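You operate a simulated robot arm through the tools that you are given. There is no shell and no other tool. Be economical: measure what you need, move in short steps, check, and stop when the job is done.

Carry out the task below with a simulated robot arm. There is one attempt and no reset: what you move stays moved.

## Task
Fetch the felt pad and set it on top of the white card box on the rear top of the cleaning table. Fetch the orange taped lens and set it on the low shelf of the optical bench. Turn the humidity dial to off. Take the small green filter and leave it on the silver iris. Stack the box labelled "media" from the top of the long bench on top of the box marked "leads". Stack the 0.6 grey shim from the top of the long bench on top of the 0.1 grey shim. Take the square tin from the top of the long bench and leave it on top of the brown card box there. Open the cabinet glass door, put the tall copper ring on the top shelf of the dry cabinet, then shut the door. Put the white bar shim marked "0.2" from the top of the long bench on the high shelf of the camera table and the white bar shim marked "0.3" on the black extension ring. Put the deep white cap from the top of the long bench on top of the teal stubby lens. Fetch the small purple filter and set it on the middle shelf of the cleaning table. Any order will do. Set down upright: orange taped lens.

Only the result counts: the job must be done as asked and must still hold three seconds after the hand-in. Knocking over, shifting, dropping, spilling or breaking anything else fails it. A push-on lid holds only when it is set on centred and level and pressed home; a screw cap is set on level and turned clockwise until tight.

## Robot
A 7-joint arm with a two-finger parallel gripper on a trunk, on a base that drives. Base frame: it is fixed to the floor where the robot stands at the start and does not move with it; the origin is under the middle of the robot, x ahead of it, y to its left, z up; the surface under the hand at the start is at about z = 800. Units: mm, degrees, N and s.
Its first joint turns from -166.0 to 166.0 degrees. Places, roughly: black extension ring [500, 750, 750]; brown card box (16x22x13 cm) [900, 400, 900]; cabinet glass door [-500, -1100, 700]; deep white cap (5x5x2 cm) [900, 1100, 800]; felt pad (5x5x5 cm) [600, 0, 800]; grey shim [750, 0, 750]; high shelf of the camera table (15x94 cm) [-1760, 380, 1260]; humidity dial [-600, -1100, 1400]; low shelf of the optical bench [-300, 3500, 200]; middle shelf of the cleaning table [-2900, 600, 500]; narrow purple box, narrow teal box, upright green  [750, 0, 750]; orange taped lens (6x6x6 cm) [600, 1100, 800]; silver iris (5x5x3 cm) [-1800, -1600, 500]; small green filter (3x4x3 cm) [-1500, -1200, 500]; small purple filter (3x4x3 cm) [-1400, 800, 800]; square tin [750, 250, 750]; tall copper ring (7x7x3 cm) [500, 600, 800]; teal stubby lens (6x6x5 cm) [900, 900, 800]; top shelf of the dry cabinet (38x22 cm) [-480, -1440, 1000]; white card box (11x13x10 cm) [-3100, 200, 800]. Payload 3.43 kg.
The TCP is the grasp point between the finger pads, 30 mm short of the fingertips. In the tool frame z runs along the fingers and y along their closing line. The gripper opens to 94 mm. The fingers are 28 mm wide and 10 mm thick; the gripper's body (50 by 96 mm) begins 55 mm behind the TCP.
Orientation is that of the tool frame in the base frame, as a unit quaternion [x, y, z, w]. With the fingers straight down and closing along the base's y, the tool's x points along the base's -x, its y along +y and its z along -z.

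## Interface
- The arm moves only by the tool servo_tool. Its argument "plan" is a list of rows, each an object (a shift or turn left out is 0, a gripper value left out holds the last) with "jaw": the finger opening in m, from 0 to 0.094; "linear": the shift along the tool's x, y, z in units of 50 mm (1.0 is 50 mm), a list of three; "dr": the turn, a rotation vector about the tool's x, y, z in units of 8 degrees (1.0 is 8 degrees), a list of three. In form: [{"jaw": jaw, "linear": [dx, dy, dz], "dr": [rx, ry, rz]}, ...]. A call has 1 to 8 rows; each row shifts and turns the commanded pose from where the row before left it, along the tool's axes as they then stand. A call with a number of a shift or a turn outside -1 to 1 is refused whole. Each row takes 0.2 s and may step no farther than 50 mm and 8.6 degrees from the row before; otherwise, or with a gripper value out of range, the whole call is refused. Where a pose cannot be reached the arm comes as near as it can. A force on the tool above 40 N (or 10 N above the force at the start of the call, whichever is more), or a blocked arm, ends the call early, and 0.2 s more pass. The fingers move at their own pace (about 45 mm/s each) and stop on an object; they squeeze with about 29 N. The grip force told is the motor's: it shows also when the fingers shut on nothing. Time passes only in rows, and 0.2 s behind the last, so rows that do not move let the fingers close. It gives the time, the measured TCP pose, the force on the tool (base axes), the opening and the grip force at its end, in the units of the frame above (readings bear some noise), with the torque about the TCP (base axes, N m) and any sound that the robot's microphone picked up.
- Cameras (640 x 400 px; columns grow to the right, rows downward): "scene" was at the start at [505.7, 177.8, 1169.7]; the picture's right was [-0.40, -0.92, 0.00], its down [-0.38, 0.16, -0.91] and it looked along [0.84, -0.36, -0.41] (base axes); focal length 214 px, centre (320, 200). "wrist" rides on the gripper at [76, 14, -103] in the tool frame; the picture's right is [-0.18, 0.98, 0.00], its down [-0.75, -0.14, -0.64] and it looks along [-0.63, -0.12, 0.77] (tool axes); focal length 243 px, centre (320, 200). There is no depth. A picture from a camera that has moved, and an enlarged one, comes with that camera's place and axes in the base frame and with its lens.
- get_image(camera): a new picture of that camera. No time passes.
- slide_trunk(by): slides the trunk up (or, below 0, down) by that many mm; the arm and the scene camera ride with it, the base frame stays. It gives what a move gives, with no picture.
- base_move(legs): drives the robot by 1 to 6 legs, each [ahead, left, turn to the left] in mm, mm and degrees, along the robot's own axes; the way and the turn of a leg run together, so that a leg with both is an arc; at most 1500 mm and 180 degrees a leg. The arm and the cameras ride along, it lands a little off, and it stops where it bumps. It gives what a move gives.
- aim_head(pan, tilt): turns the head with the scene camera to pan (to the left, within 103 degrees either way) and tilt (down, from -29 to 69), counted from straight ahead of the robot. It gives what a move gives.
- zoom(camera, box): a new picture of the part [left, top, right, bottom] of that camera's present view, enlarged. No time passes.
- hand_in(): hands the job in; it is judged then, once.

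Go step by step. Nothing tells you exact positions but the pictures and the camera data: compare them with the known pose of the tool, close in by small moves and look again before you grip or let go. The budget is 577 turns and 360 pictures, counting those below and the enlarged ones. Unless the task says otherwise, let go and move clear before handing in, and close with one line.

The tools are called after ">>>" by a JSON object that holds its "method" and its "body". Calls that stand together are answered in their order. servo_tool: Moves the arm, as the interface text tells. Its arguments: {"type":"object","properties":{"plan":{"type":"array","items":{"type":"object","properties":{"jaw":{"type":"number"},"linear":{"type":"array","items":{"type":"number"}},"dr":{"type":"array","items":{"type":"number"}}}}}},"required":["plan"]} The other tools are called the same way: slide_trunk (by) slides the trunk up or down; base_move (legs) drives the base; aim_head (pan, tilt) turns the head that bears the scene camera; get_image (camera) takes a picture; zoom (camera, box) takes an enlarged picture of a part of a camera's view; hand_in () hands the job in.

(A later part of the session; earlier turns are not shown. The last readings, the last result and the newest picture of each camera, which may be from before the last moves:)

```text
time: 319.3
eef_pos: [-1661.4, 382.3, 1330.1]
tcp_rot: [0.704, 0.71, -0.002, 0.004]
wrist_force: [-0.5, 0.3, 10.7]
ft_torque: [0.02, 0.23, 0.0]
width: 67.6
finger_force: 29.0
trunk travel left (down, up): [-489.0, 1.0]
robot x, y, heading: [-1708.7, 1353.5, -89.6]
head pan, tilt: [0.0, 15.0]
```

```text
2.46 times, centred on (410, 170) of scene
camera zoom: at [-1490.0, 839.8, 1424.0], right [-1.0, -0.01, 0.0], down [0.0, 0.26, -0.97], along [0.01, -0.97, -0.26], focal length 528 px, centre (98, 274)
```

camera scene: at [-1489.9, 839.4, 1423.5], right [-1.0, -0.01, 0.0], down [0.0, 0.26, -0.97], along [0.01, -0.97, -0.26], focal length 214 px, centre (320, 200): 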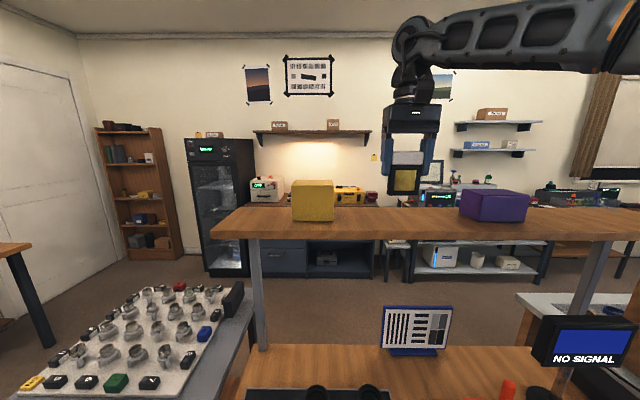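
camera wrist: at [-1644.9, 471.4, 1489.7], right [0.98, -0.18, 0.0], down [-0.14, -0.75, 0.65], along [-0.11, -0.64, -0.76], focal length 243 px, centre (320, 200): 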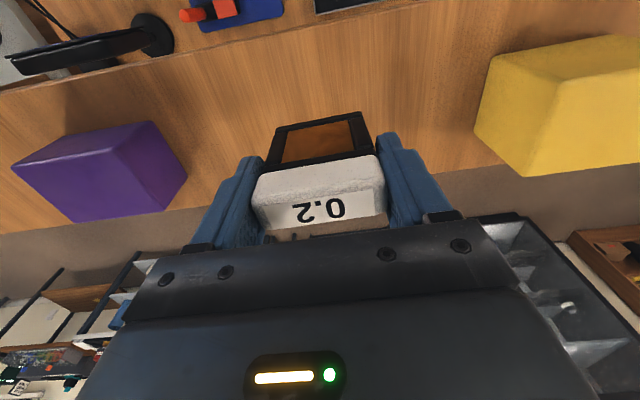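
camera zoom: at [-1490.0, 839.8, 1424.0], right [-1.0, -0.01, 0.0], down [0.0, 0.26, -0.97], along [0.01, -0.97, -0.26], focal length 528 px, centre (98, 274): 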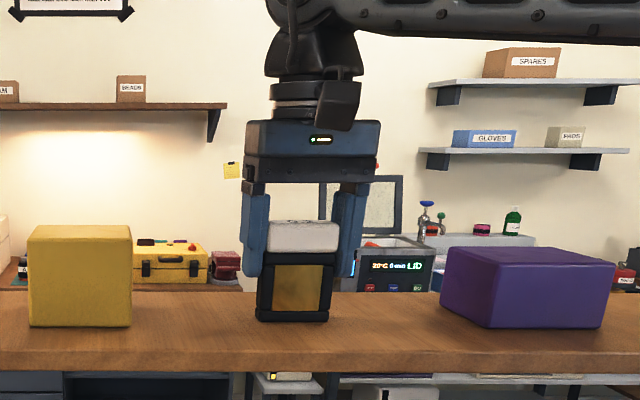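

Seated at the predicted height. Release and rise.

>>> {"method": "servo_tool", "body": {"plan": [{"linear": [0, 0, -0.02]}, {"jaw": 0.075}, {}, {"jaw": 0.09}, {}, {"linear": [0, 0, -0.6]}, {"linear": [0, 0, -0.9]}, {"linear": [0.5, 0, -0.4]}]}}

>>> {"method": "zoom", "body": {"camera": "scene", "box": [280, 90, 540, 250]}}

>>> {"method": "aim_head", "body": {"pan": -60, "tilt": 20}}

>>> {"method": "get_image", "body": {"camera": "scene"}}

>>> {"method": "aim_head", "body": {"pan": 10, "tilt": 15}}

>>> {"method": "zoom", "body": {"camera": "scene", "box": [180, 100, 400, 260]}}

```text
time: 321.1
eef_pos: [-1659.1, 408.0, 1424.8]
tcp_rot: [0.704, 0.71, 0.0, 0.002]
wrist_force: [0.4, -0.7, -1.1]
ft_torque: [0.02, 0.03, 0.02]
width: 89.9
finger_force: 0.0
trunk travel left (down, up): [-489.0, 1.0]
robot x, y, heading: [-1708.2, 1354.1, -89.6]
head pan, tilt: [0.0, 15.0]
```

```text
2.46 times, centred on (410, 170) of scene
camera zoom: at [-1489.6, 839.2, 1423.4], right [-1.0, -0.01, 0.0], down [0.0, 0.26, -0.97], along [0.01, -0.97, -0.26], focal length 528 px, centre (98, 274)
```

zoom: 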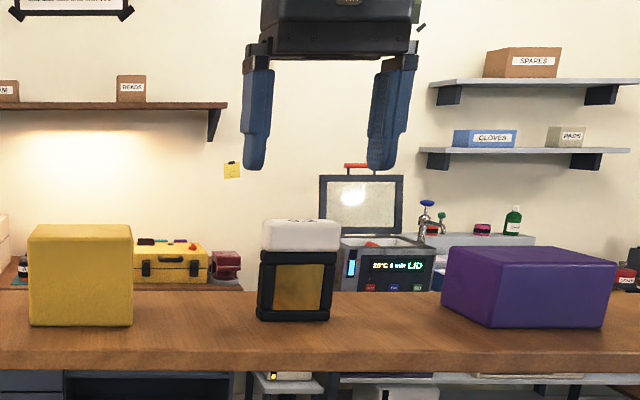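

```text
time: 322.4
eef_pos: [-1659.9, 408.1, 1424.7]
tcp_rot: [0.704, 0.71, -0.001, 0.003]
wrist_force: [0.1, 0.2, -0.5]
ft_torque: [0.02, 0.03, -0.01]
width: 90.1
finger_force: 0.0
trunk travel left (down, up): [-489.0, 1.0]
robot x, y, heading: [-1707.1, 1358.0, -89.5]
head pan, tilt: [-60.0, 20.0]
```

```text
184 pictures are left
camera scene: at [-1571.0, 885.5, 1415.5], right [-0.51, 0.86, 0.0], down [0.29, 0.17, -0.94], along [-0.81, -0.48, -0.34], focal length 214 px, centre (320, 200)
```

scene: 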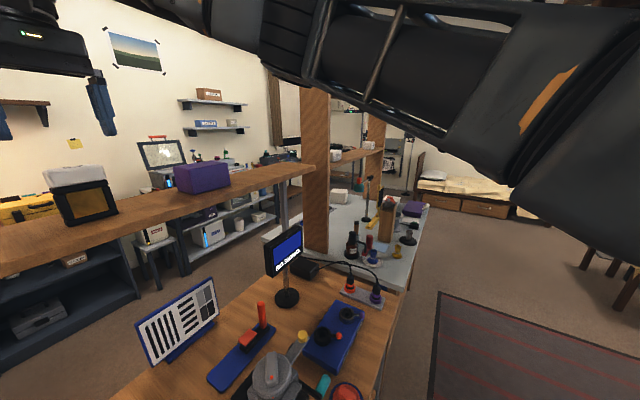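

```text
time: 323.8
eef_pos: [-1659.8, 408.2, 1423.3]
tcp_rot: [0.704, 0.71, -0.001, 0.003]
wrist_force: [0.5, 0.5, -0.4]
ft_torque: [-0.01, 0.0, 0.01]
width: 90.0
finger_force: 0.1
trunk travel left (down, up): [-489.0, 1.0]
robot x, y, heading: [-1709.9, 1353.5, -89.5]
head pan, tilt: [10.0, 15.0]
```

```text
2.50 times, centred on (290, 180) of scene
camera zoom: at [-1473.9, 841.0, 1423.6], right [-0.98, -0.18, 0.0], down [-0.05, 0.25, -0.97], along [0.18, -0.95, -0.26], focal length 536 px, centre (395, 250)
```

zoom: 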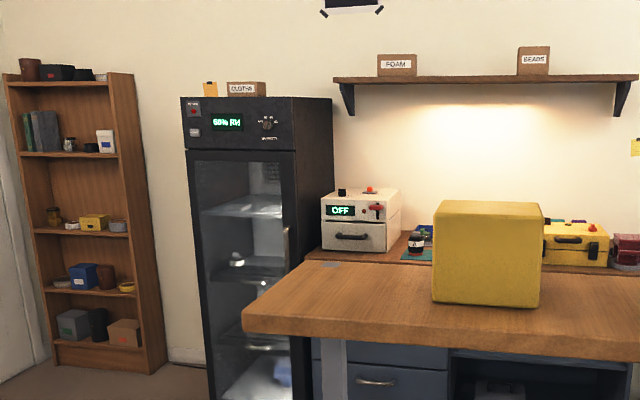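

>>> {"method": "base_move", "body": {"legs": [[-500, 0, 0], [0, 0, 89.5], [1470, 0, 0], [0, -1450, 0], [0, -440, 0]]}}

>>> {"method": "slide_trunk", "body": {"by": -240}}

>>> {"method": "aim_head", "body": {"pan": -10, "tilt": 45}}

>>> {"method": "get_image", "body": {"camera": "scene"}}

```text
time: 346.5
eef_pos: [649.5, -19.2, 1425.2]
tcp_rot: [0.017, 1.0, 0.001, 0.002]
wrist_force: [0.1, -0.3, 0.0]
ft_torque: [0.01, -0.02, 0.0]
width: 90.0
finger_force: 0.1
trunk travel left (down, up): [-489.0, 1.0]
robot x, y, heading: [-294.5, -29.1, -1.8]
head pan, tilt: [10.0, 15.0]
```

```text
time: 349.0
eef_pos: [650.1, -17.2, 1184.4]
tcp_rot: [0.017, 1.0, 0.0, 0.003]
wrist_force: [-0.1, 0.0, 0.1]
ft_torque: [0.01, -0.03, -0.02]
width: 90.2
finger_force: 0.0
trunk travel left (down, up): [-249.0, 241.0]
robot x, y, heading: [-297.0, -27.1, -1.9]
head pan, tilt: [10.0, 15.0]
```

```text
time: 350.0
eef_pos: [650.0, -19.5, 1184.8]
tcp_rot: [0.016, 1.0, 0.002, 0.002]
wrist_force: [0.4, -0.4, -0.5]
ft_torque: [0.0, -0.03, 0.01]
width: 90.0
finger_force: 0.1
trunk travel left (down, up): [-249.0, 241.0]
robot x, y, heading: [-294.9, -25.4, -1.8]
head pan, tilt: [-10.0, 45.0]
```

```text
182 pictures are left
camera scene: at [210.9, 156.5, 1136.9], right [-0.21, -0.98, 0.0], down [-0.69, 0.15, -0.71], along [0.69, -0.15, -0.71], focal length 214 px, centre (320, 200)
```

scene: 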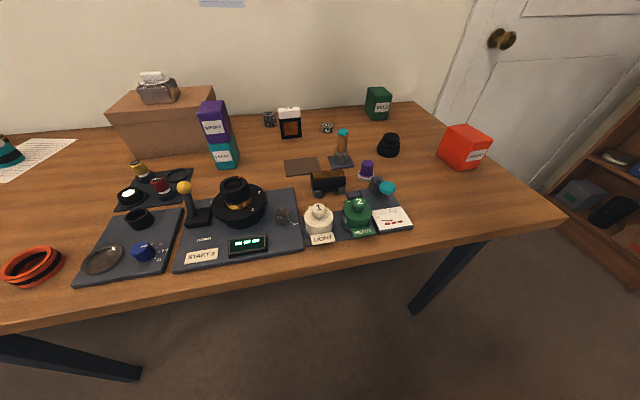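

>>> {"method": "zoom", "body": {"camera": "scene", "box": [300, 120, 420, 210]}}

```text
4.44 times, centred on (360, 165) of scene
camera zoom: at [210.9, 156.5, 1136.9], right [-0.21, -0.98, 0.0], down [-0.69, 0.15, -0.71], along [0.69, -0.15, -0.71], focal length 953 px, centre (142, 356)
```

zoom: 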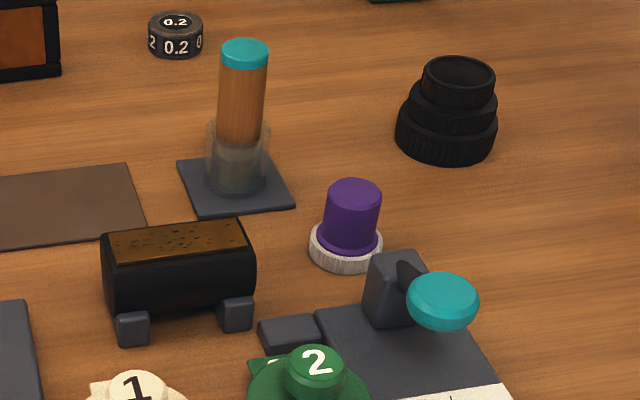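

>>> {"method": "servo_tool", "body": {"plan": [{"jaw": 0.07, "linear": [0.35, -0.1, 0.9]}, {"linear": [0.35, -0.1, 0.9]}, {"linear": [0.35, -0.1, 0.9]}, {"linear": [0.35, -0.1, 0.9]}, {}]}}

>>> {"method": "get_image", "body": {"camera": "wrist"}}

>>> {"method": "zoom", "body": {"camera": "scene", "box": [300, 60, 440, 210]}}

```text
time: 351.2
eef_pos: [581.4, -34.7, 1005.3]
tcp_rot: [0.017, 1.0, 0.001, 0.003]
wrist_force: [-0.2, 0.4, 0.5]
ft_torque: [0.02, -0.02, -0.01]
width: 70.1
finger_force: 0.0
trunk travel left (down, up): [-249.0, 241.0]
robot x, y, heading: [-294.6, -27.8, -1.9]
head pan, tilt: [-10.0, 45.0]
```

```text
180 pictures are left
camera wrist: at [506.6, -17.5, 1107.9], right [0.22, 0.98, 0.0], down [0.74, -0.17, 0.65], along [0.63, -0.14, -0.76], focal length 243 px, centre (320, 200)
```

wrist: 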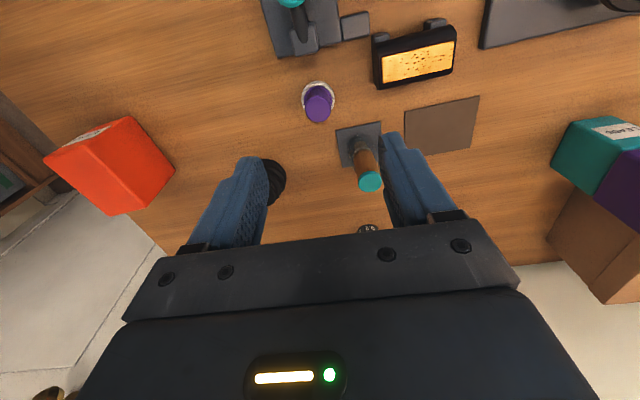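

```text
2.67 times, centred on (370, 135) of scene
camera zoom: at [210.8, 156.5, 1136.8], right [-0.21, -0.98, 0.0], down [-0.69, 0.15, -0.71], along [0.69, -0.15, -0.71], focal length 572 px, centre (187, 373)
```

zoom: 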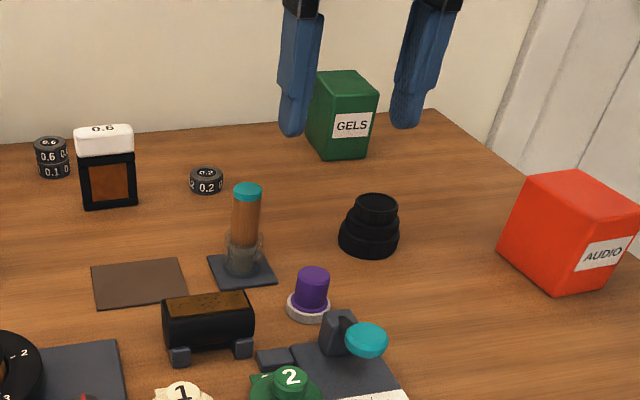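

>>> {"method": "servo_tool", "body": {"plan": [{"dr": [0, -0.833, 0]}, {"dr": [0, -0.833, 0]}, {"dr": [0, -0.833, 0]}, {}]}}

>>> {"method": "get_image", "body": {"camera": "wrist"}}

```text
time: 352.2
eef_pos: [580.7, -35.9, 1003.9]
tcp_rot: [0.017, 0.984, -0.003, 0.177]
wrist_force: [-0.5, -0.7, 0.3]
ft_torque: [0.02, 0.03, 0.0]
width: 69.9
finger_force: 0.1
trunk travel left (down, up): [-249.0, 241.0]
robot x, y, heading: [-295.0, -30.0, -1.7]
head pan, tilt: [-10.0, 45.0]
```

```text
178 pictures are left
camera wrist: at [475.5, -16.9, 1074.7], right [0.21, 0.98, 0.07], down [0.48, -0.16, 0.86], along [0.85, -0.15, -0.5], focal length 243 px, centre (320, 200)
```

wrist: 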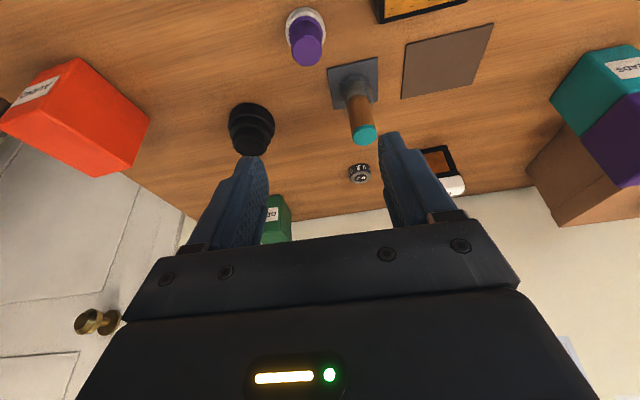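

>>> {"method": "servo_tool", "body": {"plan": [{"linear": [0.305, -0.03, 0.84]}, {"linear": [0.305, 0, 0.84]}, {"linear": [0.305, 0, 0.84]}, {}]}}

>>> {"method": "get_image", "body": {"camera": "wrist"}}

>>> {"method": "zoom", "body": {"camera": "scene", "box": [300, 60, 440, 210]}}

```text
time: 353.2
eef_pos: [583.9, -36.8, 869.0]
tcp_rot: [0.017, 0.984, -0.002, 0.176]
wrist_force: [-0.3, 0.7, 0.3]
ft_torque: [0.03, 0.0, -0.01]
width: 70.0
finger_force: 0.1
trunk travel left (down, up): [-249.0, 241.0]
robot x, y, heading: [-293.8, -28.5, -1.9]
head pan, tilt: [-10.0, 45.0]
```

```text
177 pictures are left
camera wrist: at [477.7, -19.1, 939.3], right [0.21, 0.98, 0.07], down [0.48, -0.16, 0.86], along [0.85, -0.15, -0.5], focal length 243 px, centre (320, 200)
```

wrist: 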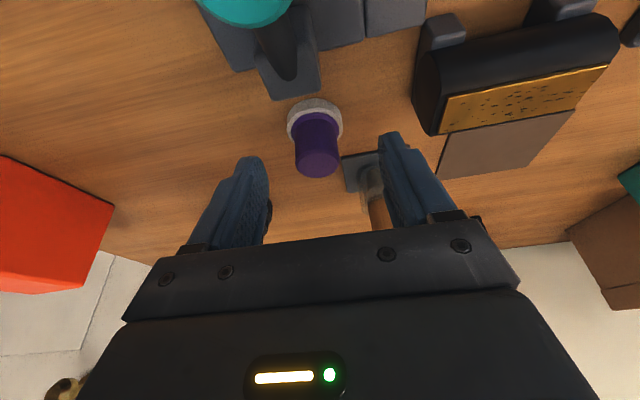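

```text
2.67 times, centred on (370, 135) of scene
camera zoom: at [210.8, 156.4, 1136.8], right [-0.21, -0.98, 0.0], down [-0.69, 0.15, -0.71], along [0.69, -0.15, -0.71], focal length 572 px, centre (187, 373)
```

zoom: 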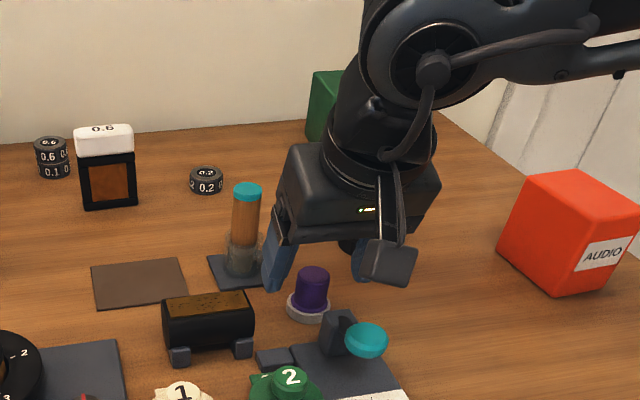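

>>> {"method": "servo_tool", "body": {"plan": [{"linear": [0.154, -0.02, 0.306]}, {"jaw": 0.015}, {}, {}, {}, {}]}}

>>> {"method": "servo_tool", "body": {"plan": [{"linear": [-0.17, 0, -0.47]}, {"linear": [-0.34, 0, -0.94]}, {"linear": [-0.34, 0, -0.94]}, {}]}}

>>> {"method": "get_image", "body": {"camera": "wrist"}}

```text
time: 354.6
eef_pos: [580.9, -39.1, 851.9]
tcp_rot: [0.017, 0.984, -0.002, 0.176]
wrist_force: [-0.1, -0.7, 0.5]
ft_torque: [0.01, 0.0, -0.01]
width: 28.0
finger_force: 29.1
trunk travel left (down, up): [-249.0, 241.0]
robot x, y, heading: [-292.6, -27.5, -2.1]
head pan, tilt: [-10.0, 45.0]
```

```text
time: 355.6
eef_pos: [580.5, -38.3, 980.3]
tcp_rot: [0.017, 0.984, -0.003, 0.176]
wrist_force: [0.4, 0.1, -1.3]
ft_torque: [-0.03, 0.03, 0.0]
width: 28.1
finger_force: 28.6
trunk travel left (down, up): [-249.0, 241.0]
robot x, y, heading: [-297.8, -30.0, -1.9]
head pan, tilt: [-10.0, 45.0]
```

```text
175 pictures are left
camera wrist: at [474.2, -20.7, 1049.8], right [0.21, 0.98, 0.07], down [0.48, -0.16, 0.86], along [0.85, -0.15, -0.5], focal length 243 px, centre (320, 200)
```

wrist: 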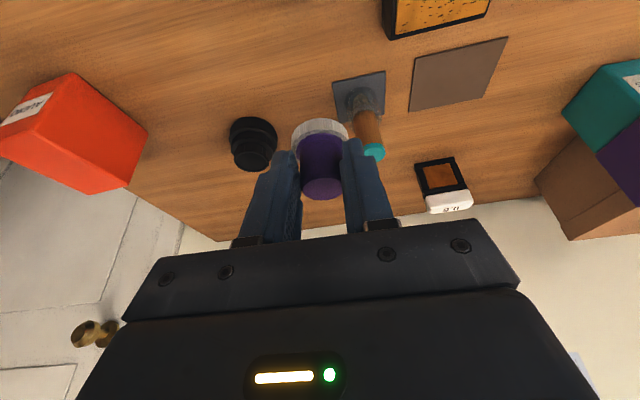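

>>> {"method": "slide_trunk", "body": {"by": 150}}

>>> {"method": "base_move", "body": {"legs": [[0, 1400, 1.9], [0, 480, 0], [0, 0, -90], [0, -1400, 0], [0, -1380, 0]]}}

>>> {"method": "aim_head", "body": {"pan": -10, "tilt": 25}}

>>> {"method": "get_image", "body": {"camera": "scene"}}

```text
time: 357.3
eef_pos: [580.3, -38.5, 1129.8]
tcp_rot: [0.017, 0.984, -0.003, 0.176]
wrist_force: [0.8, -0.9, -0.2]
ft_torque: [-0.01, 0.04, -0.01]
width: 28.0
finger_force: 29.5
trunk travel left (down, up): [-399.0, 91.0]
robot x, y, heading: [-295.3, -27.1, -1.6]
head pan, tilt: [-10.0, 45.0]
```

```text
time: 383.6
eef_pos: [-3076.1, 905.8, 1130.3]
tcp_rot: [0.692, 0.7, -0.123, 0.126]
wrist_force: [-0.2, -0.2, -0.2]
ft_torque: [0.05, -0.02, -0.01]
width: 27.8
finger_force: 29.3
trunk travel left (down, up): [-399.0, 91.0]
robot x, y, heading: [-3103.2, 1783.3, -89.4]
head pan, tilt: [-10.0, 45.0]
```

```text
time: 384.5
eef_pos: [-3075.8, 906.2, 1128.9]
tcp_rot: [0.692, 0.7, -0.122, 0.126]
wrist_force: [-0.6, -0.1, 0.3]
ft_torque: [0.01, -0.03, 0.03]
width: 27.9
finger_force: 29.0
trunk travel left (down, up): [-399.0, 91.0]
robot x, y, heading: [-3107.5, 1784.7, -89.3]
head pan, tilt: [-10.0, 25.0]
```

```text
174 pictures are left
camera scene: at [-2900.6, 1271.8, 1317.3], right [-0.99, 0.16, 0.0], down [0.07, 0.42, -0.91], along [-0.15, -0.89, -0.42], focal length 214 px, centre (320, 200)
```

scene: 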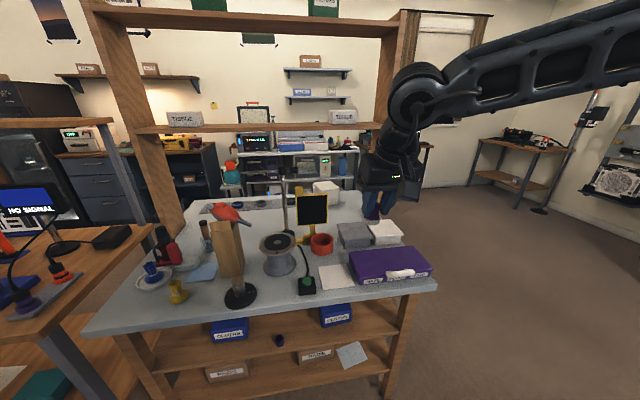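

>>> {"method": "servo_tool", "body": {"plan": [{"linear": [-0.75, 0, 0.27]}, {"linear": [-0.75, 0, 0.27]}, {"linear": [-0.75, 0, 0.27]}, {}]}}

>>> {"method": "base_move", "body": {"legs": [[300, -30, 0]]}}

>>> {"method": "get_image", "body": {"camera": "scene"}}

>>> {"method": "get_image", "body": {"camera": "wrist"}}

```text
time: 385.5
eef_pos: [-3075.4, 786.6, 1129.9]
tcp_rot: [0.692, 0.7, -0.122, 0.126]
wrist_force: [0.9, -0.1, -1.0]
ft_torque: [0.01, 0.01, 0.02]
width: 27.4
finger_force: 28.6
trunk travel left (down, up): [-399.0, 91.0]
robot x, y, heading: [-3105.4, 1779.8, -89.4]
head pan, tilt: [-10.0, 25.0]
```

```text
time: 387.5
eef_pos: [-3101.9, 487.4, 1130.6]
tcp_rot: [0.692, 0.7, -0.123, 0.126]
wrist_force: [-0.2, -0.1, -0.3]
ft_torque: [-0.01, 0.0, -0.03]
width: 27.6
finger_force: 28.7
trunk travel left (down, up): [-399.0, 91.0]
robot x, y, heading: [-3127.8, 1480.9, -89.5]
head pan, tilt: [-10.0, 25.0]
```

```text
173 pictures are left
camera scene: at [-2927.6, 972.2, 1317.4], right [-0.99, 0.16, 0.0], down [0.07, 0.42, -0.91], along [-0.15, -0.89, -0.42], focal length 214 px, centre (320, 200)
```

scene: 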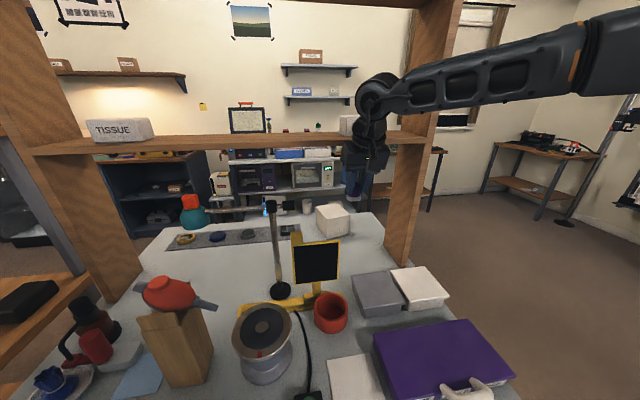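

```text
172 pictures are left
camera wrist: at [-3087.9, 596.2, 1200.7], right [0.98, -0.16, 0.07], down [-0.14, -0.49, 0.86], along [-0.11, -0.86, -0.5], focal length 243 px, centre (320, 200)
```

wrist: 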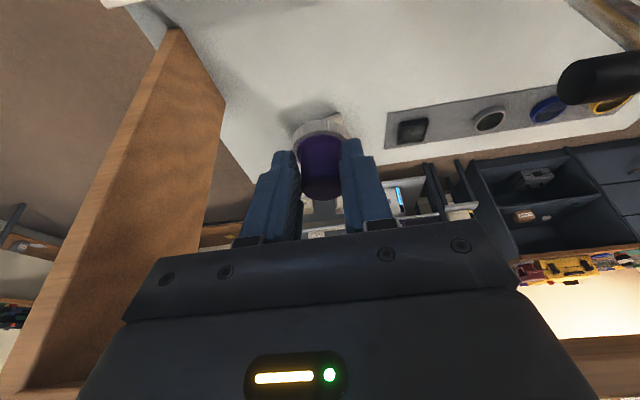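

>>> {"method": "base_move", "body": {"legs": [[-350, 0, 0], [0, -700, 0]]}}

>>> {"method": "aim_head", "body": {"pan": -10, "tilt": 25}}

>>> {"method": "get_image", "body": {"camera": "scene"}}

>>> {"method": "aim_head", "body": {"pan": 20, "tilt": 25}}

>>> {"method": "get_image", "body": {"camera": "scene"}}

```text
time: 393.1
eef_pos: [-3788.6, 834.4, 1130.8]
tcp_rot: [0.694, 0.698, -0.124, 0.126]
wrist_force: [0.6, 0.4, -0.6]
ft_torque: [0.03, 0.03, -0.03]
width: 27.3
finger_force: 29.1
trunk travel left (down, up): [-399.0, 91.0]
robot x, y, heading: [-3812.2, 1825.9, -89.8]
head pan, tilt: [-10.0, 25.0]
```

```text
time: 393.7
eef_pos: [-3790.1, 834.7, 1131.0]
tcp_rot: [0.695, 0.698, -0.124, 0.125]
wrist_force: [0.0, 0.6, -0.2]
ft_torque: [-0.01, 0.04, 0.05]
width: 27.6
finger_force: 29.0
trunk travel left (down, up): [-399.0, 91.0]
robot x, y, heading: [-3810.2, 1831.9, -89.9]
head pan, tilt: [-10.0, 25.0]
```

```text
171 pictures are left
camera scene: at [-3611.2, 1316.3, 1317.4], right [-0.99, 0.17, 0.0], down [0.07, 0.42, -0.91], along [-0.15, -0.89, -0.42], focal length 214 px, centre (320, 200)
```

scene: 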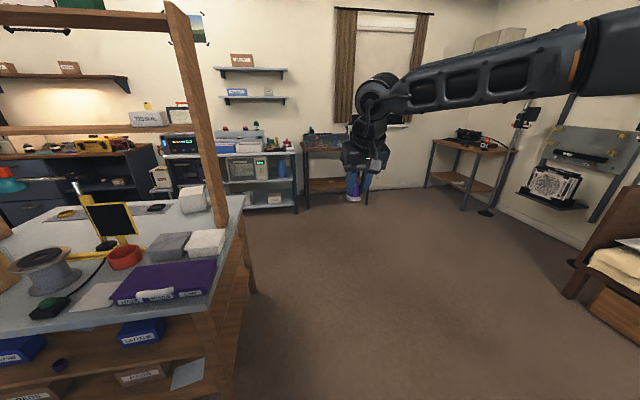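

```text
time: 394.7
eef_pos: [-3789.2, 834.1, 1130.6]
tcp_rot: [0.695, 0.697, -0.124, 0.126]
wrist_force: [0.1, 0.1, 0.1]
ft_torque: [0.02, 0.02, -0.02]
width: 27.3
finger_force: 28.5
trunk travel left (down, up): [-399.0, 91.0]
robot x, y, heading: [-3809.8, 1828.7, -90.0]
head pan, tilt: [20.0, 25.0]
```

```text
170 pictures are left
camera scene: at [-3563.8, 1320.6, 1317.4], right [-0.94, -0.35, 0.0], down [-0.15, 0.4, -0.91], along [0.31, -0.85, -0.42], focal length 214 px, centre (320, 200)
```

scene: 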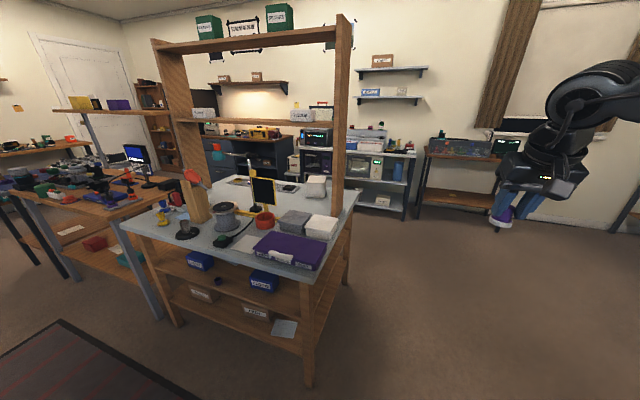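

>>> {"method": "base_move", "body": {"legs": [[0, 0, 90], [-660, 0, 0], [0, -1400, 0], [0, -240, 0]]}}

>>> {"method": "aim_head", "body": {"pan": 0, "tilt": 25}}

>>> {"method": "get_image", "body": {"camera": "scene"}}

```text
time: 397.2
eef_pos: [-3075.7, 1123.5, 1129.3]
tcp_rot: [0.385, 0.906, -0.067, 0.162]
wrist_force: [1.3, 0.4, -1.2]
ft_torque: [-0.02, 0.06, -0.02]
width: 27.4
finger_force: 29.0
trunk travel left (down, up): [-399.0, 91.0]
robot x, y, heading: [-3783.8, 1823.6, -46.3]
head pan, tilt: [20.0, 25.0]
stopped in leg 1: the robot was blocked; the commanded pose is now the measured one
```

```text
time: 398.1
eef_pos: [-3078.2, 1124.0, 1129.8]
tcp_rot: [0.384, 0.906, -0.069, 0.163]
wrist_force: [0.8, 0.7, -1.3]
ft_torque: [0.01, -0.01, 0.04]
width: 27.2
finger_force: 29.5
trunk travel left (down, up): [-399.0, 91.0]
robot x, y, heading: [-3780.5, 1822.7, -46.3]
head pan, tilt: [0.0, 25.0]
```

```text
169 pictures are left
camera scene: at [-3270.1, 1604.8, 1317.4], right [-0.72, -0.7, 0.0], down [-0.29, 0.3, -0.91], along [0.63, -0.65, -0.42], focal length 214 px, centre (320, 200)
```

scene: 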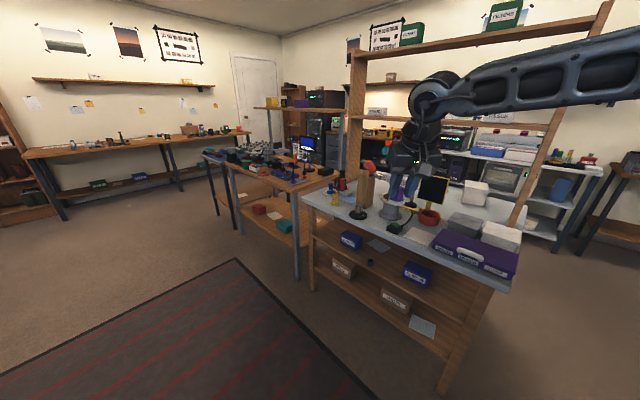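

>>> {"method": "aim_head", "body": {"pan": -103, "tilt": 35}}

>>> {"method": "get_image", "body": {"camera": "scene"}}

>>> {"method": "aim_head", "body": {"pan": 103, "tilt": 35}}

>>> {"method": "get_image", "body": {"camera": "scene"}}

```text
time: 399.9
eef_pos: [-3077.2, 1123.4, 1130.7]
tcp_rot: [0.384, 0.906, -0.068, 0.162]
wrist_force: [0.3, 1.0, -0.1]
ft_torque: [0.02, 0.0, 0.0]
width: 27.5
finger_force: 28.8
trunk travel left (down, up): [-399.0, 91.0]
robot x, y, heading: [-3778.4, 1826.0, -46.0]
head pan, tilt: [-103.0, 35.0]
```

```text
168 pictures are left
camera scene: at [-3409.6, 1625.6, 1301.6], right [-0.52, 0.86, 0.0], down [0.49, 0.3, -0.82], along [-0.7, -0.42, -0.57], focal length 214 px, centre (320, 200)
```

scene: 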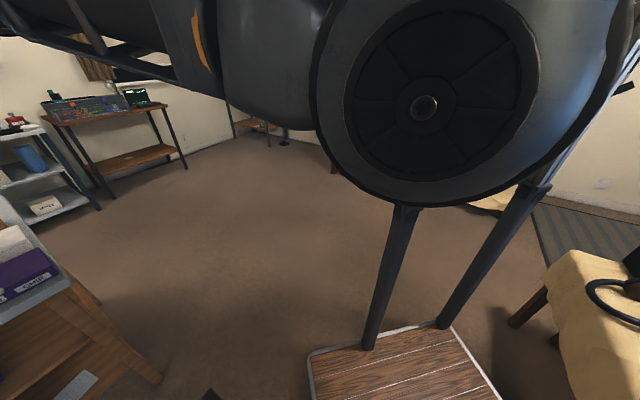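

```text
time: 402.9
eef_pos: [-3077.3, 1124.3, 1129.5]
tcp_rot: [0.385, 0.906, -0.068, 0.162]
wrist_force: [-0.3, 0.3, -0.3]
ft_torque: [0.02, 0.01, 0.01]
width: 27.5
finger_force: 29.5
trunk travel left (down, up): [-399.0, 91.0]
robot x, y, heading: [-3776.3, 1826.7, -46.2]
head pan, tilt: [103.0, 35.0]
```

```text
167 pictures are left
camera scene: at [-3286.3, 1744.9, 1301.6], right [0.84, -0.54, 0.0], down [-0.31, -0.48, -0.82], along [0.45, 0.69, -0.57], focal length 214 px, centre (320, 200)
```

scene: 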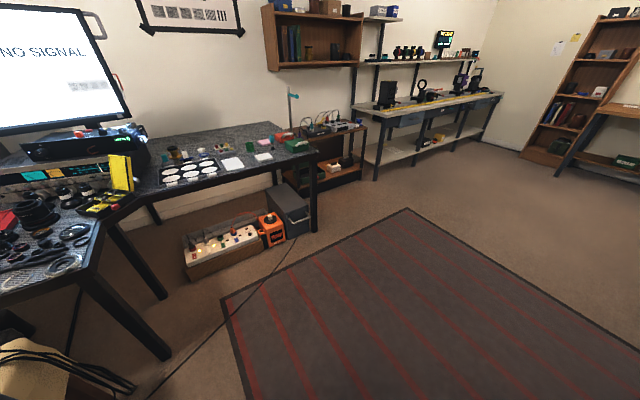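

>>> {"method": "base_move", "body": {"legs": [[152, -492, 0], [0, 0, 46.2]]}}

>>> {"method": "aim_head", "body": {"pan": 0, "tilt": 25}}

>>> {"method": "get_image", "body": {"camera": "scene"}}

```text
time: 403.7
eef_pos: [-3081.2, 1116.1, 1129.5]
tcp_rot: [0.387, 0.905, -0.068, 0.163]
wrist_force: [-0.1, 0.0, -0.7]
ft_torque: [0.04, -0.01, 0.01]
width: 27.4
finger_force: 28.9
trunk travel left (down, up): [-399.0, 91.0]
robot x, y, heading: [-3782.1, 1823.8, -46.0]
head pan, tilt: [103.0, 35.0]
stopped in leg 1: the robot was blocked; the commanded pose is now the measured one
```

```text
time: 405.5
eef_pos: [-3080.3, 1115.1, 1129.4]
tcp_rot: [0.386, 0.905, -0.068, 0.163]
wrist_force: [-0.3, -0.1, -0.7]
ft_torque: [0.02, 0.05, -0.01]
width: 27.0
finger_force: 29.4
trunk travel left (down, up): [-399.0, 91.0]
robot x, y, heading: [-3783.4, 1824.2, -46.4]
head pan, tilt: [0.0, 25.0]
```

```text
166 pictures are left
camera scene: at [-3272.8, 1597.9, 1317.4], right [-0.72, -0.69, 0.0], down [-0.29, 0.3, -0.91], along [0.63, -0.65, -0.42], focal length 214 px, centre (320, 200)
```

scene: 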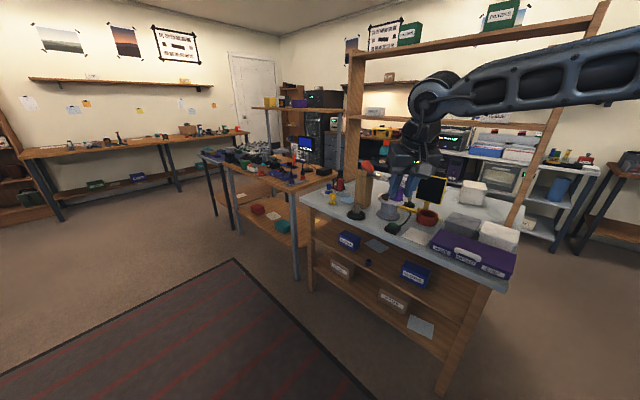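

>>> {"method": "base_move", "body": {"legs": [[0, 0, -43.8], [700, 0, 0]]}}

>>> {"method": "servo_tool", "body": {"plan": [{"linear": [0.75, 0, -0.27]}, {"linear": [0.75, 0, -0.27]}, {"linear": [0.75, 0, -0.27]}, {}]}}

>>> {"method": "aim_head", "body": {"pan": 0, "tilt": 30}}

>>> {"method": "get_image", "body": {"camera": "scene"}}

```text
time: 411.3
eef_pos: [-3770.7, 138.4, 1129.0]
tcp_rot: [0.699, 0.693, -0.125, 0.124]
wrist_force: [0.0, 0.2, 0.0]
ft_torque: [0.03, 0.01, 0.0]
width: 27.3
finger_force: 29.1
trunk travel left (down, up): [-399.0, 91.0]
robot x, y, heading: [-3781.4, 1131.9, -90.5]
head pan, tilt: [0.0, 25.0]
```

```text
time: 412.3
eef_pos: [-3769.5, 258.7, 1129.2]
tcp_rot: [0.698, 0.694, -0.124, 0.126]
wrist_force: [-0.3, 0.5, -0.4]
ft_torque: [0.0, -0.03, 0.0]
width: 27.5
finger_force: 29.3
trunk travel left (down, up): [-399.0, 91.0]
robot x, y, heading: [-3785.5, 1132.6, -90.3]
head pan, tilt: [0.0, 25.0]
```

```text
time: 412.9
eef_pos: [-3769.4, 258.5, 1127.8]
tcp_rot: [0.698, 0.694, -0.125, 0.125]
wrist_force: [1.2, 0.9, -0.2]
ft_torque: [-0.01, -0.02, 0.02]
width: 27.2
finger_force: 29.2
trunk travel left (down, up): [-399.0, 91.0]
robot x, y, heading: [-3786.6, 1134.2, -90.2]
head pan, tilt: [0.0, 30.0]
```

```text
165 pictures are left
camera scene: at [-3572.5, 618.3, 1309.4], right [-1.0, 0.01, 0.0], down [0.0, 0.5, -0.87], along [-0.01, -0.87, -0.5], focal length 214 px, centre (320, 200)
```

scene: 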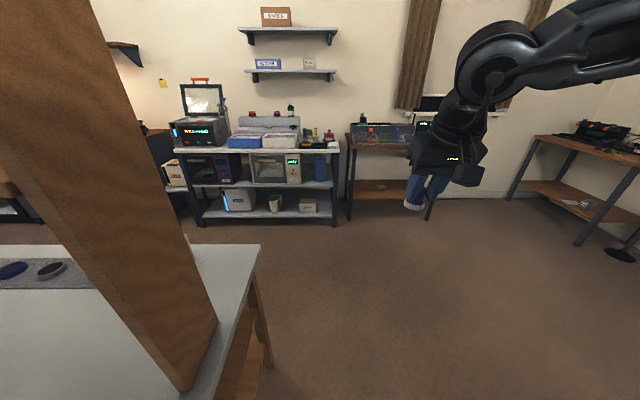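

>>> {"method": "aim_head", "body": {"pan": -60, "tilt": 30}}

>>> {"method": "base_move", "body": {"legs": [[300, -190, 0], [770, 0, 0]]}}

>>> {"method": "base_move", "body": {"legs": [[0, 0, 60]]}}

>>> {"method": "get_image", "body": {"camera": "scene"}}

>>> {"method": "get_image", "body": {"camera": "wrist"}}

```text
time: 414.2
eef_pos: [-3769.5, 258.5, 1129.4]
tcp_rot: [0.698, 0.694, -0.124, 0.125]
wrist_force: [0.1, 0.8, -0.2]
ft_torque: [0.01, -0.01, 0.02]
width: 27.4
finger_force: 28.9
trunk travel left (down, up): [-399.0, 91.0]
robot x, y, heading: [-3783.3, 1134.4, -90.3]
head pan, tilt: [-60.0, 30.0]
```

```text
time: 420.3
eef_pos: [-3960.7, -805.8, 1129.0]
tcp_rot: [0.695, 0.697, -0.125, 0.126]
wrist_force: [-0.3, -0.2, -0.4]
ft_torque: [-0.01, -0.02, 0.0]
width: 27.4
finger_force: 28.8
trunk travel left (down, up): [-399.0, 91.0]
robot x, y, heading: [-3982.1, 67.3, -89.9]
head pan, tilt: [-60.0, 30.0]
```

```text
time: 423.3
eef_pos: [-3214.1, -349.2, 1128.3]
tcp_rot: [0.252, 0.951, -0.044, 0.171]
wrist_force: [0.3, 0.5, 0.6]
ft_torque: [0.0, 0.01, -0.02]
width: 27.0
finger_force: 28.6
trunk travel left (down, up): [-399.0, 91.0]
robot x, y, heading: [-3982.0, 66.4, -29.8]
head pan, tilt: [-60.0, 30.0]
```

```text
164 pictures are left
camera scene: at [-3509.6, -45.6, 1309.4], right [-1.0, 0.0, 0.0], down [0.0, 0.5, -0.87], along [0.0, -0.87, -0.5], focal length 214 px, centre (320, 200)
```

scene: 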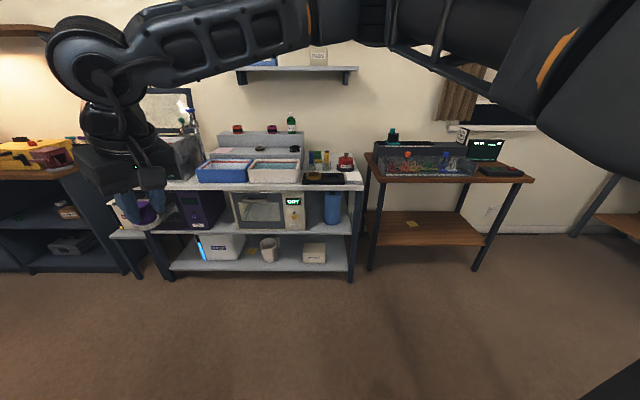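

```text
163 pictures are left
camera wrist: at [-3299.3, -283.2, 1199.3], right [0.64, 0.77, 0.07], down [0.35, -0.36, 0.86], along [0.69, -0.53, -0.5], focal length 243 px, centre (320, 200)
```

wrist: 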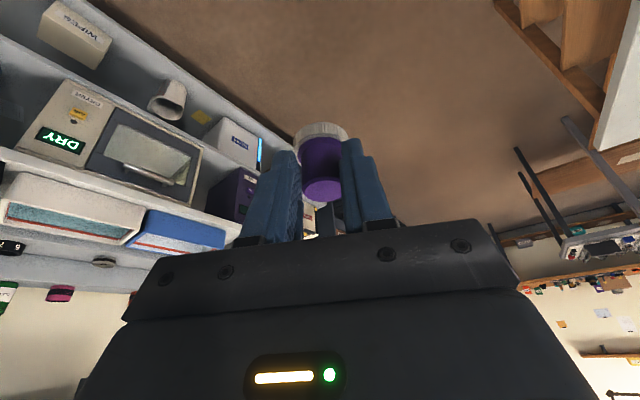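

>>> {"method": "base_move", "body": {"legs": [[0, 0, 37]]}}

>>> {"method": "aim_head", "body": {"pan": -30, "tilt": 30}}

>>> {"method": "get_image", "body": {"camera": "scene"}}

>>> {"method": "get_image", "body": {"camera": "wrist"}}

```text
time: 425.5
eef_pos: [-3118.9, 200.4, 1129.3]
tcp_rot: [-0.065, 0.982, 0.013, 0.176]
wrist_force: [0.0, 0.0, -1.2]
ft_torque: [-0.02, 0.01, 0.01]
width: 27.3
finger_force: 29.1
trunk travel left (down, up): [-399.0, 91.0]
robot x, y, heading: [-3978.9, 68.1, 7.1]
head pan, tilt: [-60.0, 30.0]
```

```text
time: 426.4
eef_pos: [-3119.3, 201.1, 1128.5]
tcp_rot: [-0.065, 0.982, 0.012, 0.175]
wrist_force: [-0.4, 0.1, -0.2]
ft_torque: [0.01, 0.0, -0.01]
width: 27.0
finger_force: 29.5
trunk travel left (down, up): [-399.0, 91.0]
robot x, y, heading: [-3980.2, 67.9, 7.3]
head pan, tilt: [-30.0, 30.0]
```

```text
162 pictures are left
camera scene: at [-3509.2, 301.4, 1309.4], right [-0.38, -0.92, 0.0], down [-0.46, 0.19, -0.87], along [0.8, -0.33, -0.5], focal length 214 px, centre (320, 200)
```

scene: 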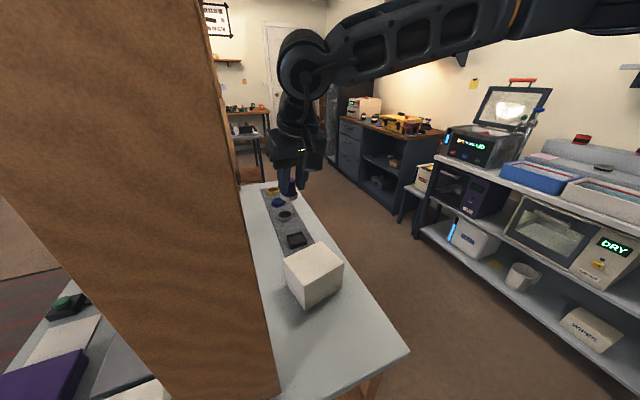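

```text
161 pictures are left
camera wrist: at [-3225.5, 201.4, 1199.3], right [0.04, 1.0, 0.07], down [0.5, -0.08, 0.86], along [0.87, 0.0, -0.5], focal length 243 px, centre (320, 200)
```

wrist: 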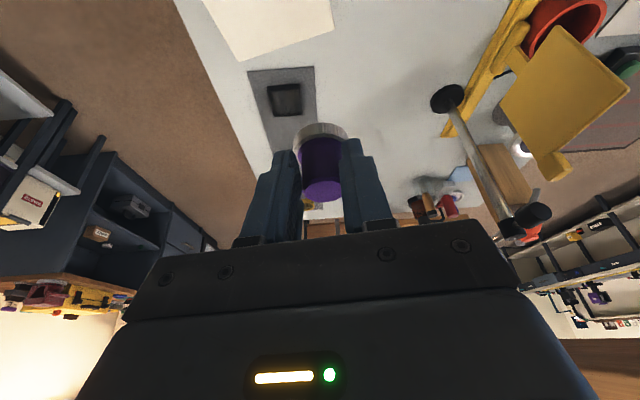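

>>> {"method": "zoom", "body": {"camera": "scene", "box": [250, 200, 390, 320]}}

```text
3.33 times, centred on (320, 260) of scene
camera zoom: at [-3509.2, 301.4, 1309.4], right [-0.38, -0.92, 0.0], down [-0.46, 0.19, -0.87], along [0.8, -0.33, -0.5], focal length 715 px, centre (320, 0)
```

zoom: 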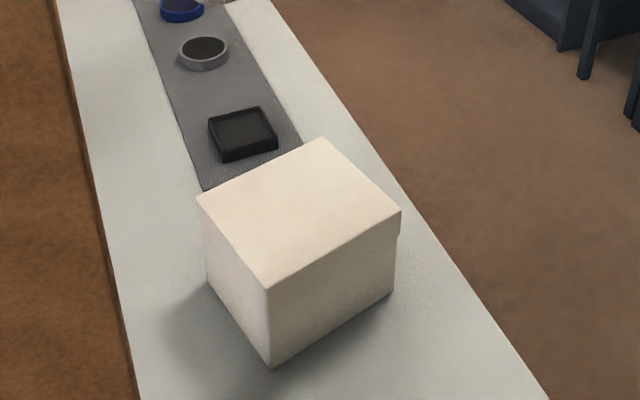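

>>> {"method": "servo_tool", "body": {"plan": [{"linear": [0.1, -0.89, -0.04]}, {"linear": [0.34, 0, 0.93]}, {"linear": [0.34, 0, 0.93]}, {"linear": [0.34, 0, 0.93]}, {}]}}

>>> {"method": "zoom", "body": {"camera": "scene", "box": [250, 180, 390, 320]}}

>>> {"method": "get_image", "body": {"camera": "wrist"}}

```text
time: 427.6
eef_pos: [-3118.6, 156.4, 981.6]
tcp_rot: [-0.065, 0.982, 0.014, 0.175]
wrist_force: [-0.6, -0.3, -0.4]
ft_torque: [0.0, 0.03, 0.01]
width: 27.1
finger_force: 29.5
trunk travel left (down, up): [-399.0, 91.0]
robot x, y, heading: [-3984.2, 68.4, 7.5]
head pan, tilt: [-30.0, 30.0]
```

```text
2.86 times, centred on (320, 250) of scene
camera zoom: at [-3509.2, 301.4, 1309.4], right [-0.38, -0.92, 0.0], down [-0.46, 0.19, -0.87], along [0.8, -0.33, -0.5], focal length 613 px, centre (320, 57)
```

zoom: 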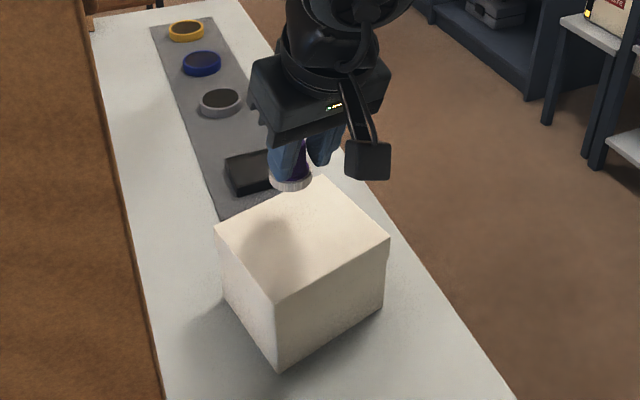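

```text
158 pictures are left
camera wrist: at [-3224.7, 157.1, 1052.1], right [0.04, 1.0, 0.07], down [0.5, -0.08, 0.86], along [0.87, 0.0, -0.5], focal length 243 px, centre (320, 200)
```

wrist: 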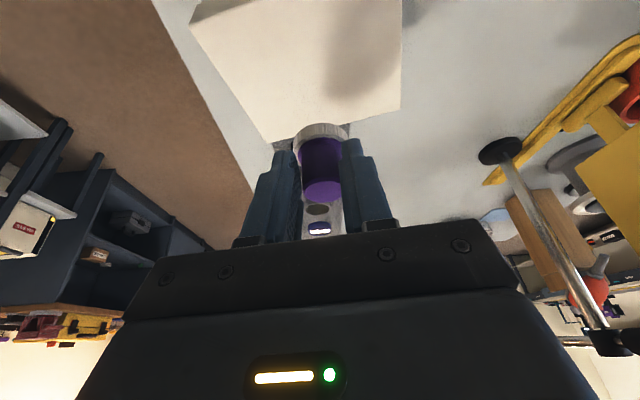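

>>> {"method": "servo_tool", "body": {"plan": [{"linear": [0.3, 0, 0.84]}, {"linear": [0.03, 0, 0.08]}, {"linear": [0.03, 0, 0.08]}, {"linear": [0.02, 0, 0.06]}, {"linear": [0.02, 0, 0.06]}]}}

>>> {"method": "zoom", "body": {"camera": "scene", "box": [250, 180, 390, 320]}}

```text
time: 428.8
eef_pos: [-3115.8, 158.6, 924.8]
tcp_rot: [-0.065, 0.982, 0.014, 0.178]
wrist_force: [2.5, 1.3, 33.8]
ft_torque: [0.11, -0.78, 0.01]
width: 27.4
finger_force: 28.4
trunk travel left (down, up): [-399.0, 91.0]
robot x, y, heading: [-3980.6, 68.6, 7.4]
head pan, tilt: [-30.0, 30.0]
```

```text
2.86 times, centred on (320, 250) of scene
camera zoom: at [-3510.1, 301.4, 1309.9], right [-0.38, -0.92, 0.0], down [-0.46, 0.19, -0.87], along [0.8, -0.33, -0.5], focal length 613 px, centre (320, 57)
```

zoom: 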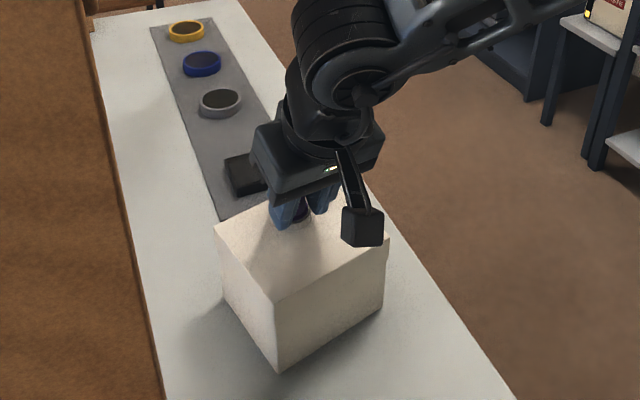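

>>> {"method": "servo_tool", "body": {"plan": [{"linear": [-0.01, 0, -0.03]}, {"jaw": 0.05}, {}, {"jaw": 0.07}, {"linear": [-0.2, 0, -0.55]}, {"linear": [-0.34, 0, -0.93]}, {"linear": [-0.34, 0, -0.93]}]}}

>>> {"method": "zoom", "body": {"camera": "scene", "box": [250, 180, 390, 320]}}

```text
time: 430.4
eef_pos: [-3117.4, 158.7, 1050.0]
tcp_rot: [-0.064, 0.982, 0.012, 0.175]
wrist_force: [-0.6, 0.1, 0.0]
ft_torque: [0.01, 0.02, 0.02]
width: 69.9
finger_force: 0.0
trunk travel left (down, up): [-399.0, 91.0]
robot x, y, heading: [-3984.9, 69.3, 7.4]
head pan, tilt: [-30.0, 30.0]
```

```text
2.86 times, centred on (320, 250) of scene
camera zoom: at [-3508.9, 301.5, 1309.1], right [-0.38, -0.92, 0.0], down [-0.46, 0.19, -0.87], along [0.8, -0.33, -0.5], focal length 613 px, centre (320, 57)
```

zoom: 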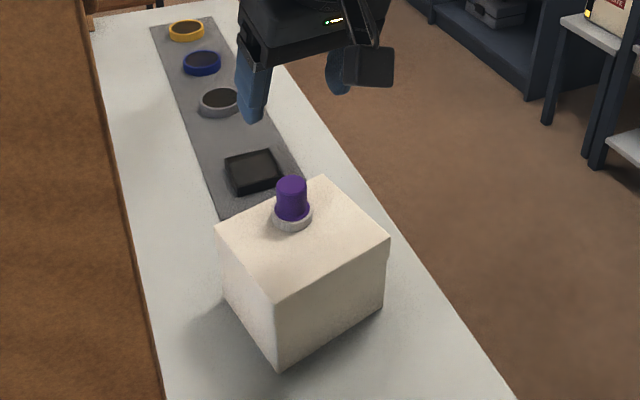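

>>> {"method": "slide_trunk", "body": {"by": 85}}

>>> {"method": "base_move", "body": {"legs": [[0, 0, -40], [259, -404, 0], [0, 0, 32.6]]}}

>>> {"method": "servo_tool", "body": {"plan": [{"linear": [0.5, 0, -0.2], "dr": [0, 0.833, 0]}, {"linear": [0.5, 0, -0.2], "dr": [0, 0.833, 0]}, {"linear": [0.8, 0, 0], "dr": [0, 0.87, 0]}, {}]}}

>>> {"method": "aim_head", "body": {"pan": 0, "tilt": 20}}

>>> {"method": "get_image", "body": {"camera": "scene"}}

```text
time: 431.6
eef_pos: [-3116.2, 158.9, 1135.0]
tcp_rot: [-0.065, 0.982, 0.013, 0.176]
wrist_force: [-0.5, 0.8, -0.2]
ft_torque: [0.02, 0.01, 0.01]
width: 70.1
finger_force: 0.0
trunk travel left (down, up): [-484.0, 6.0]
robot x, y, heading: [-3978.8, 69.5, 7.7]
head pan, tilt: [-30.0, 30.0]
```

```text
time: 437.9
eef_pos: [-3105.8, -436.8, 1135.9]
tcp_rot: [0.003, 0.984, 0.001, 0.176]
wrist_force: [0.2, -0.1, 0.5]
ft_torque: [0.0, -0.02, -0.02]
width: 69.8
finger_force: 0.1
trunk travel left (down, up): [-484.0, 6.0]
robot x, y, heading: [-3977.8, -409.9, -0.3]
head pan, tilt: [-30.0, 30.0]
```

```text
time: 438.9
eef_pos: [-3200.6, -438.1, 1134.4]
tcp_rot: [0.003, 1.0, 0.001, -0.001]
wrist_force: [-0.3, -0.1, -0.3]
ft_torque: [0.04, -0.02, -0.01]
width: 70.1
finger_force: 0.2
trunk travel left (down, up): [-484.0, 6.0]
robot x, y, heading: [-3976.6, -411.4, -0.3]
head pan, tilt: [-30.0, 30.0]
```

```text
time: 439.8
eef_pos: [-3199.6, -438.0, 1135.5]
tcp_rot: [0.004, 1.0, 0.0, 0.0]
wrist_force: [0.5, 0.6, -0.1]
ft_torque: [-0.03, 0.0, -0.02]
width: 70.2
finger_force: 0.0
trunk travel left (down, up): [-484.0, 6.0]
robot x, y, heading: [-3976.9, -412.6, -0.2]
head pan, tilt: [0.0, 20.0]
```

```text
155 pictures are left
camera scene: at [-3461.2, -198.1, 1410.4], right [-0.01, -1.0, 0.0], down [-0.34, 0.0, -0.94], along [0.94, -0.01, -0.34], focal length 214 px, centre (320, 200)
```

scene: 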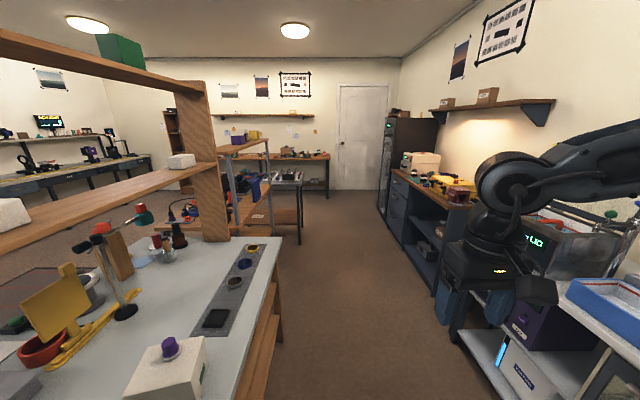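

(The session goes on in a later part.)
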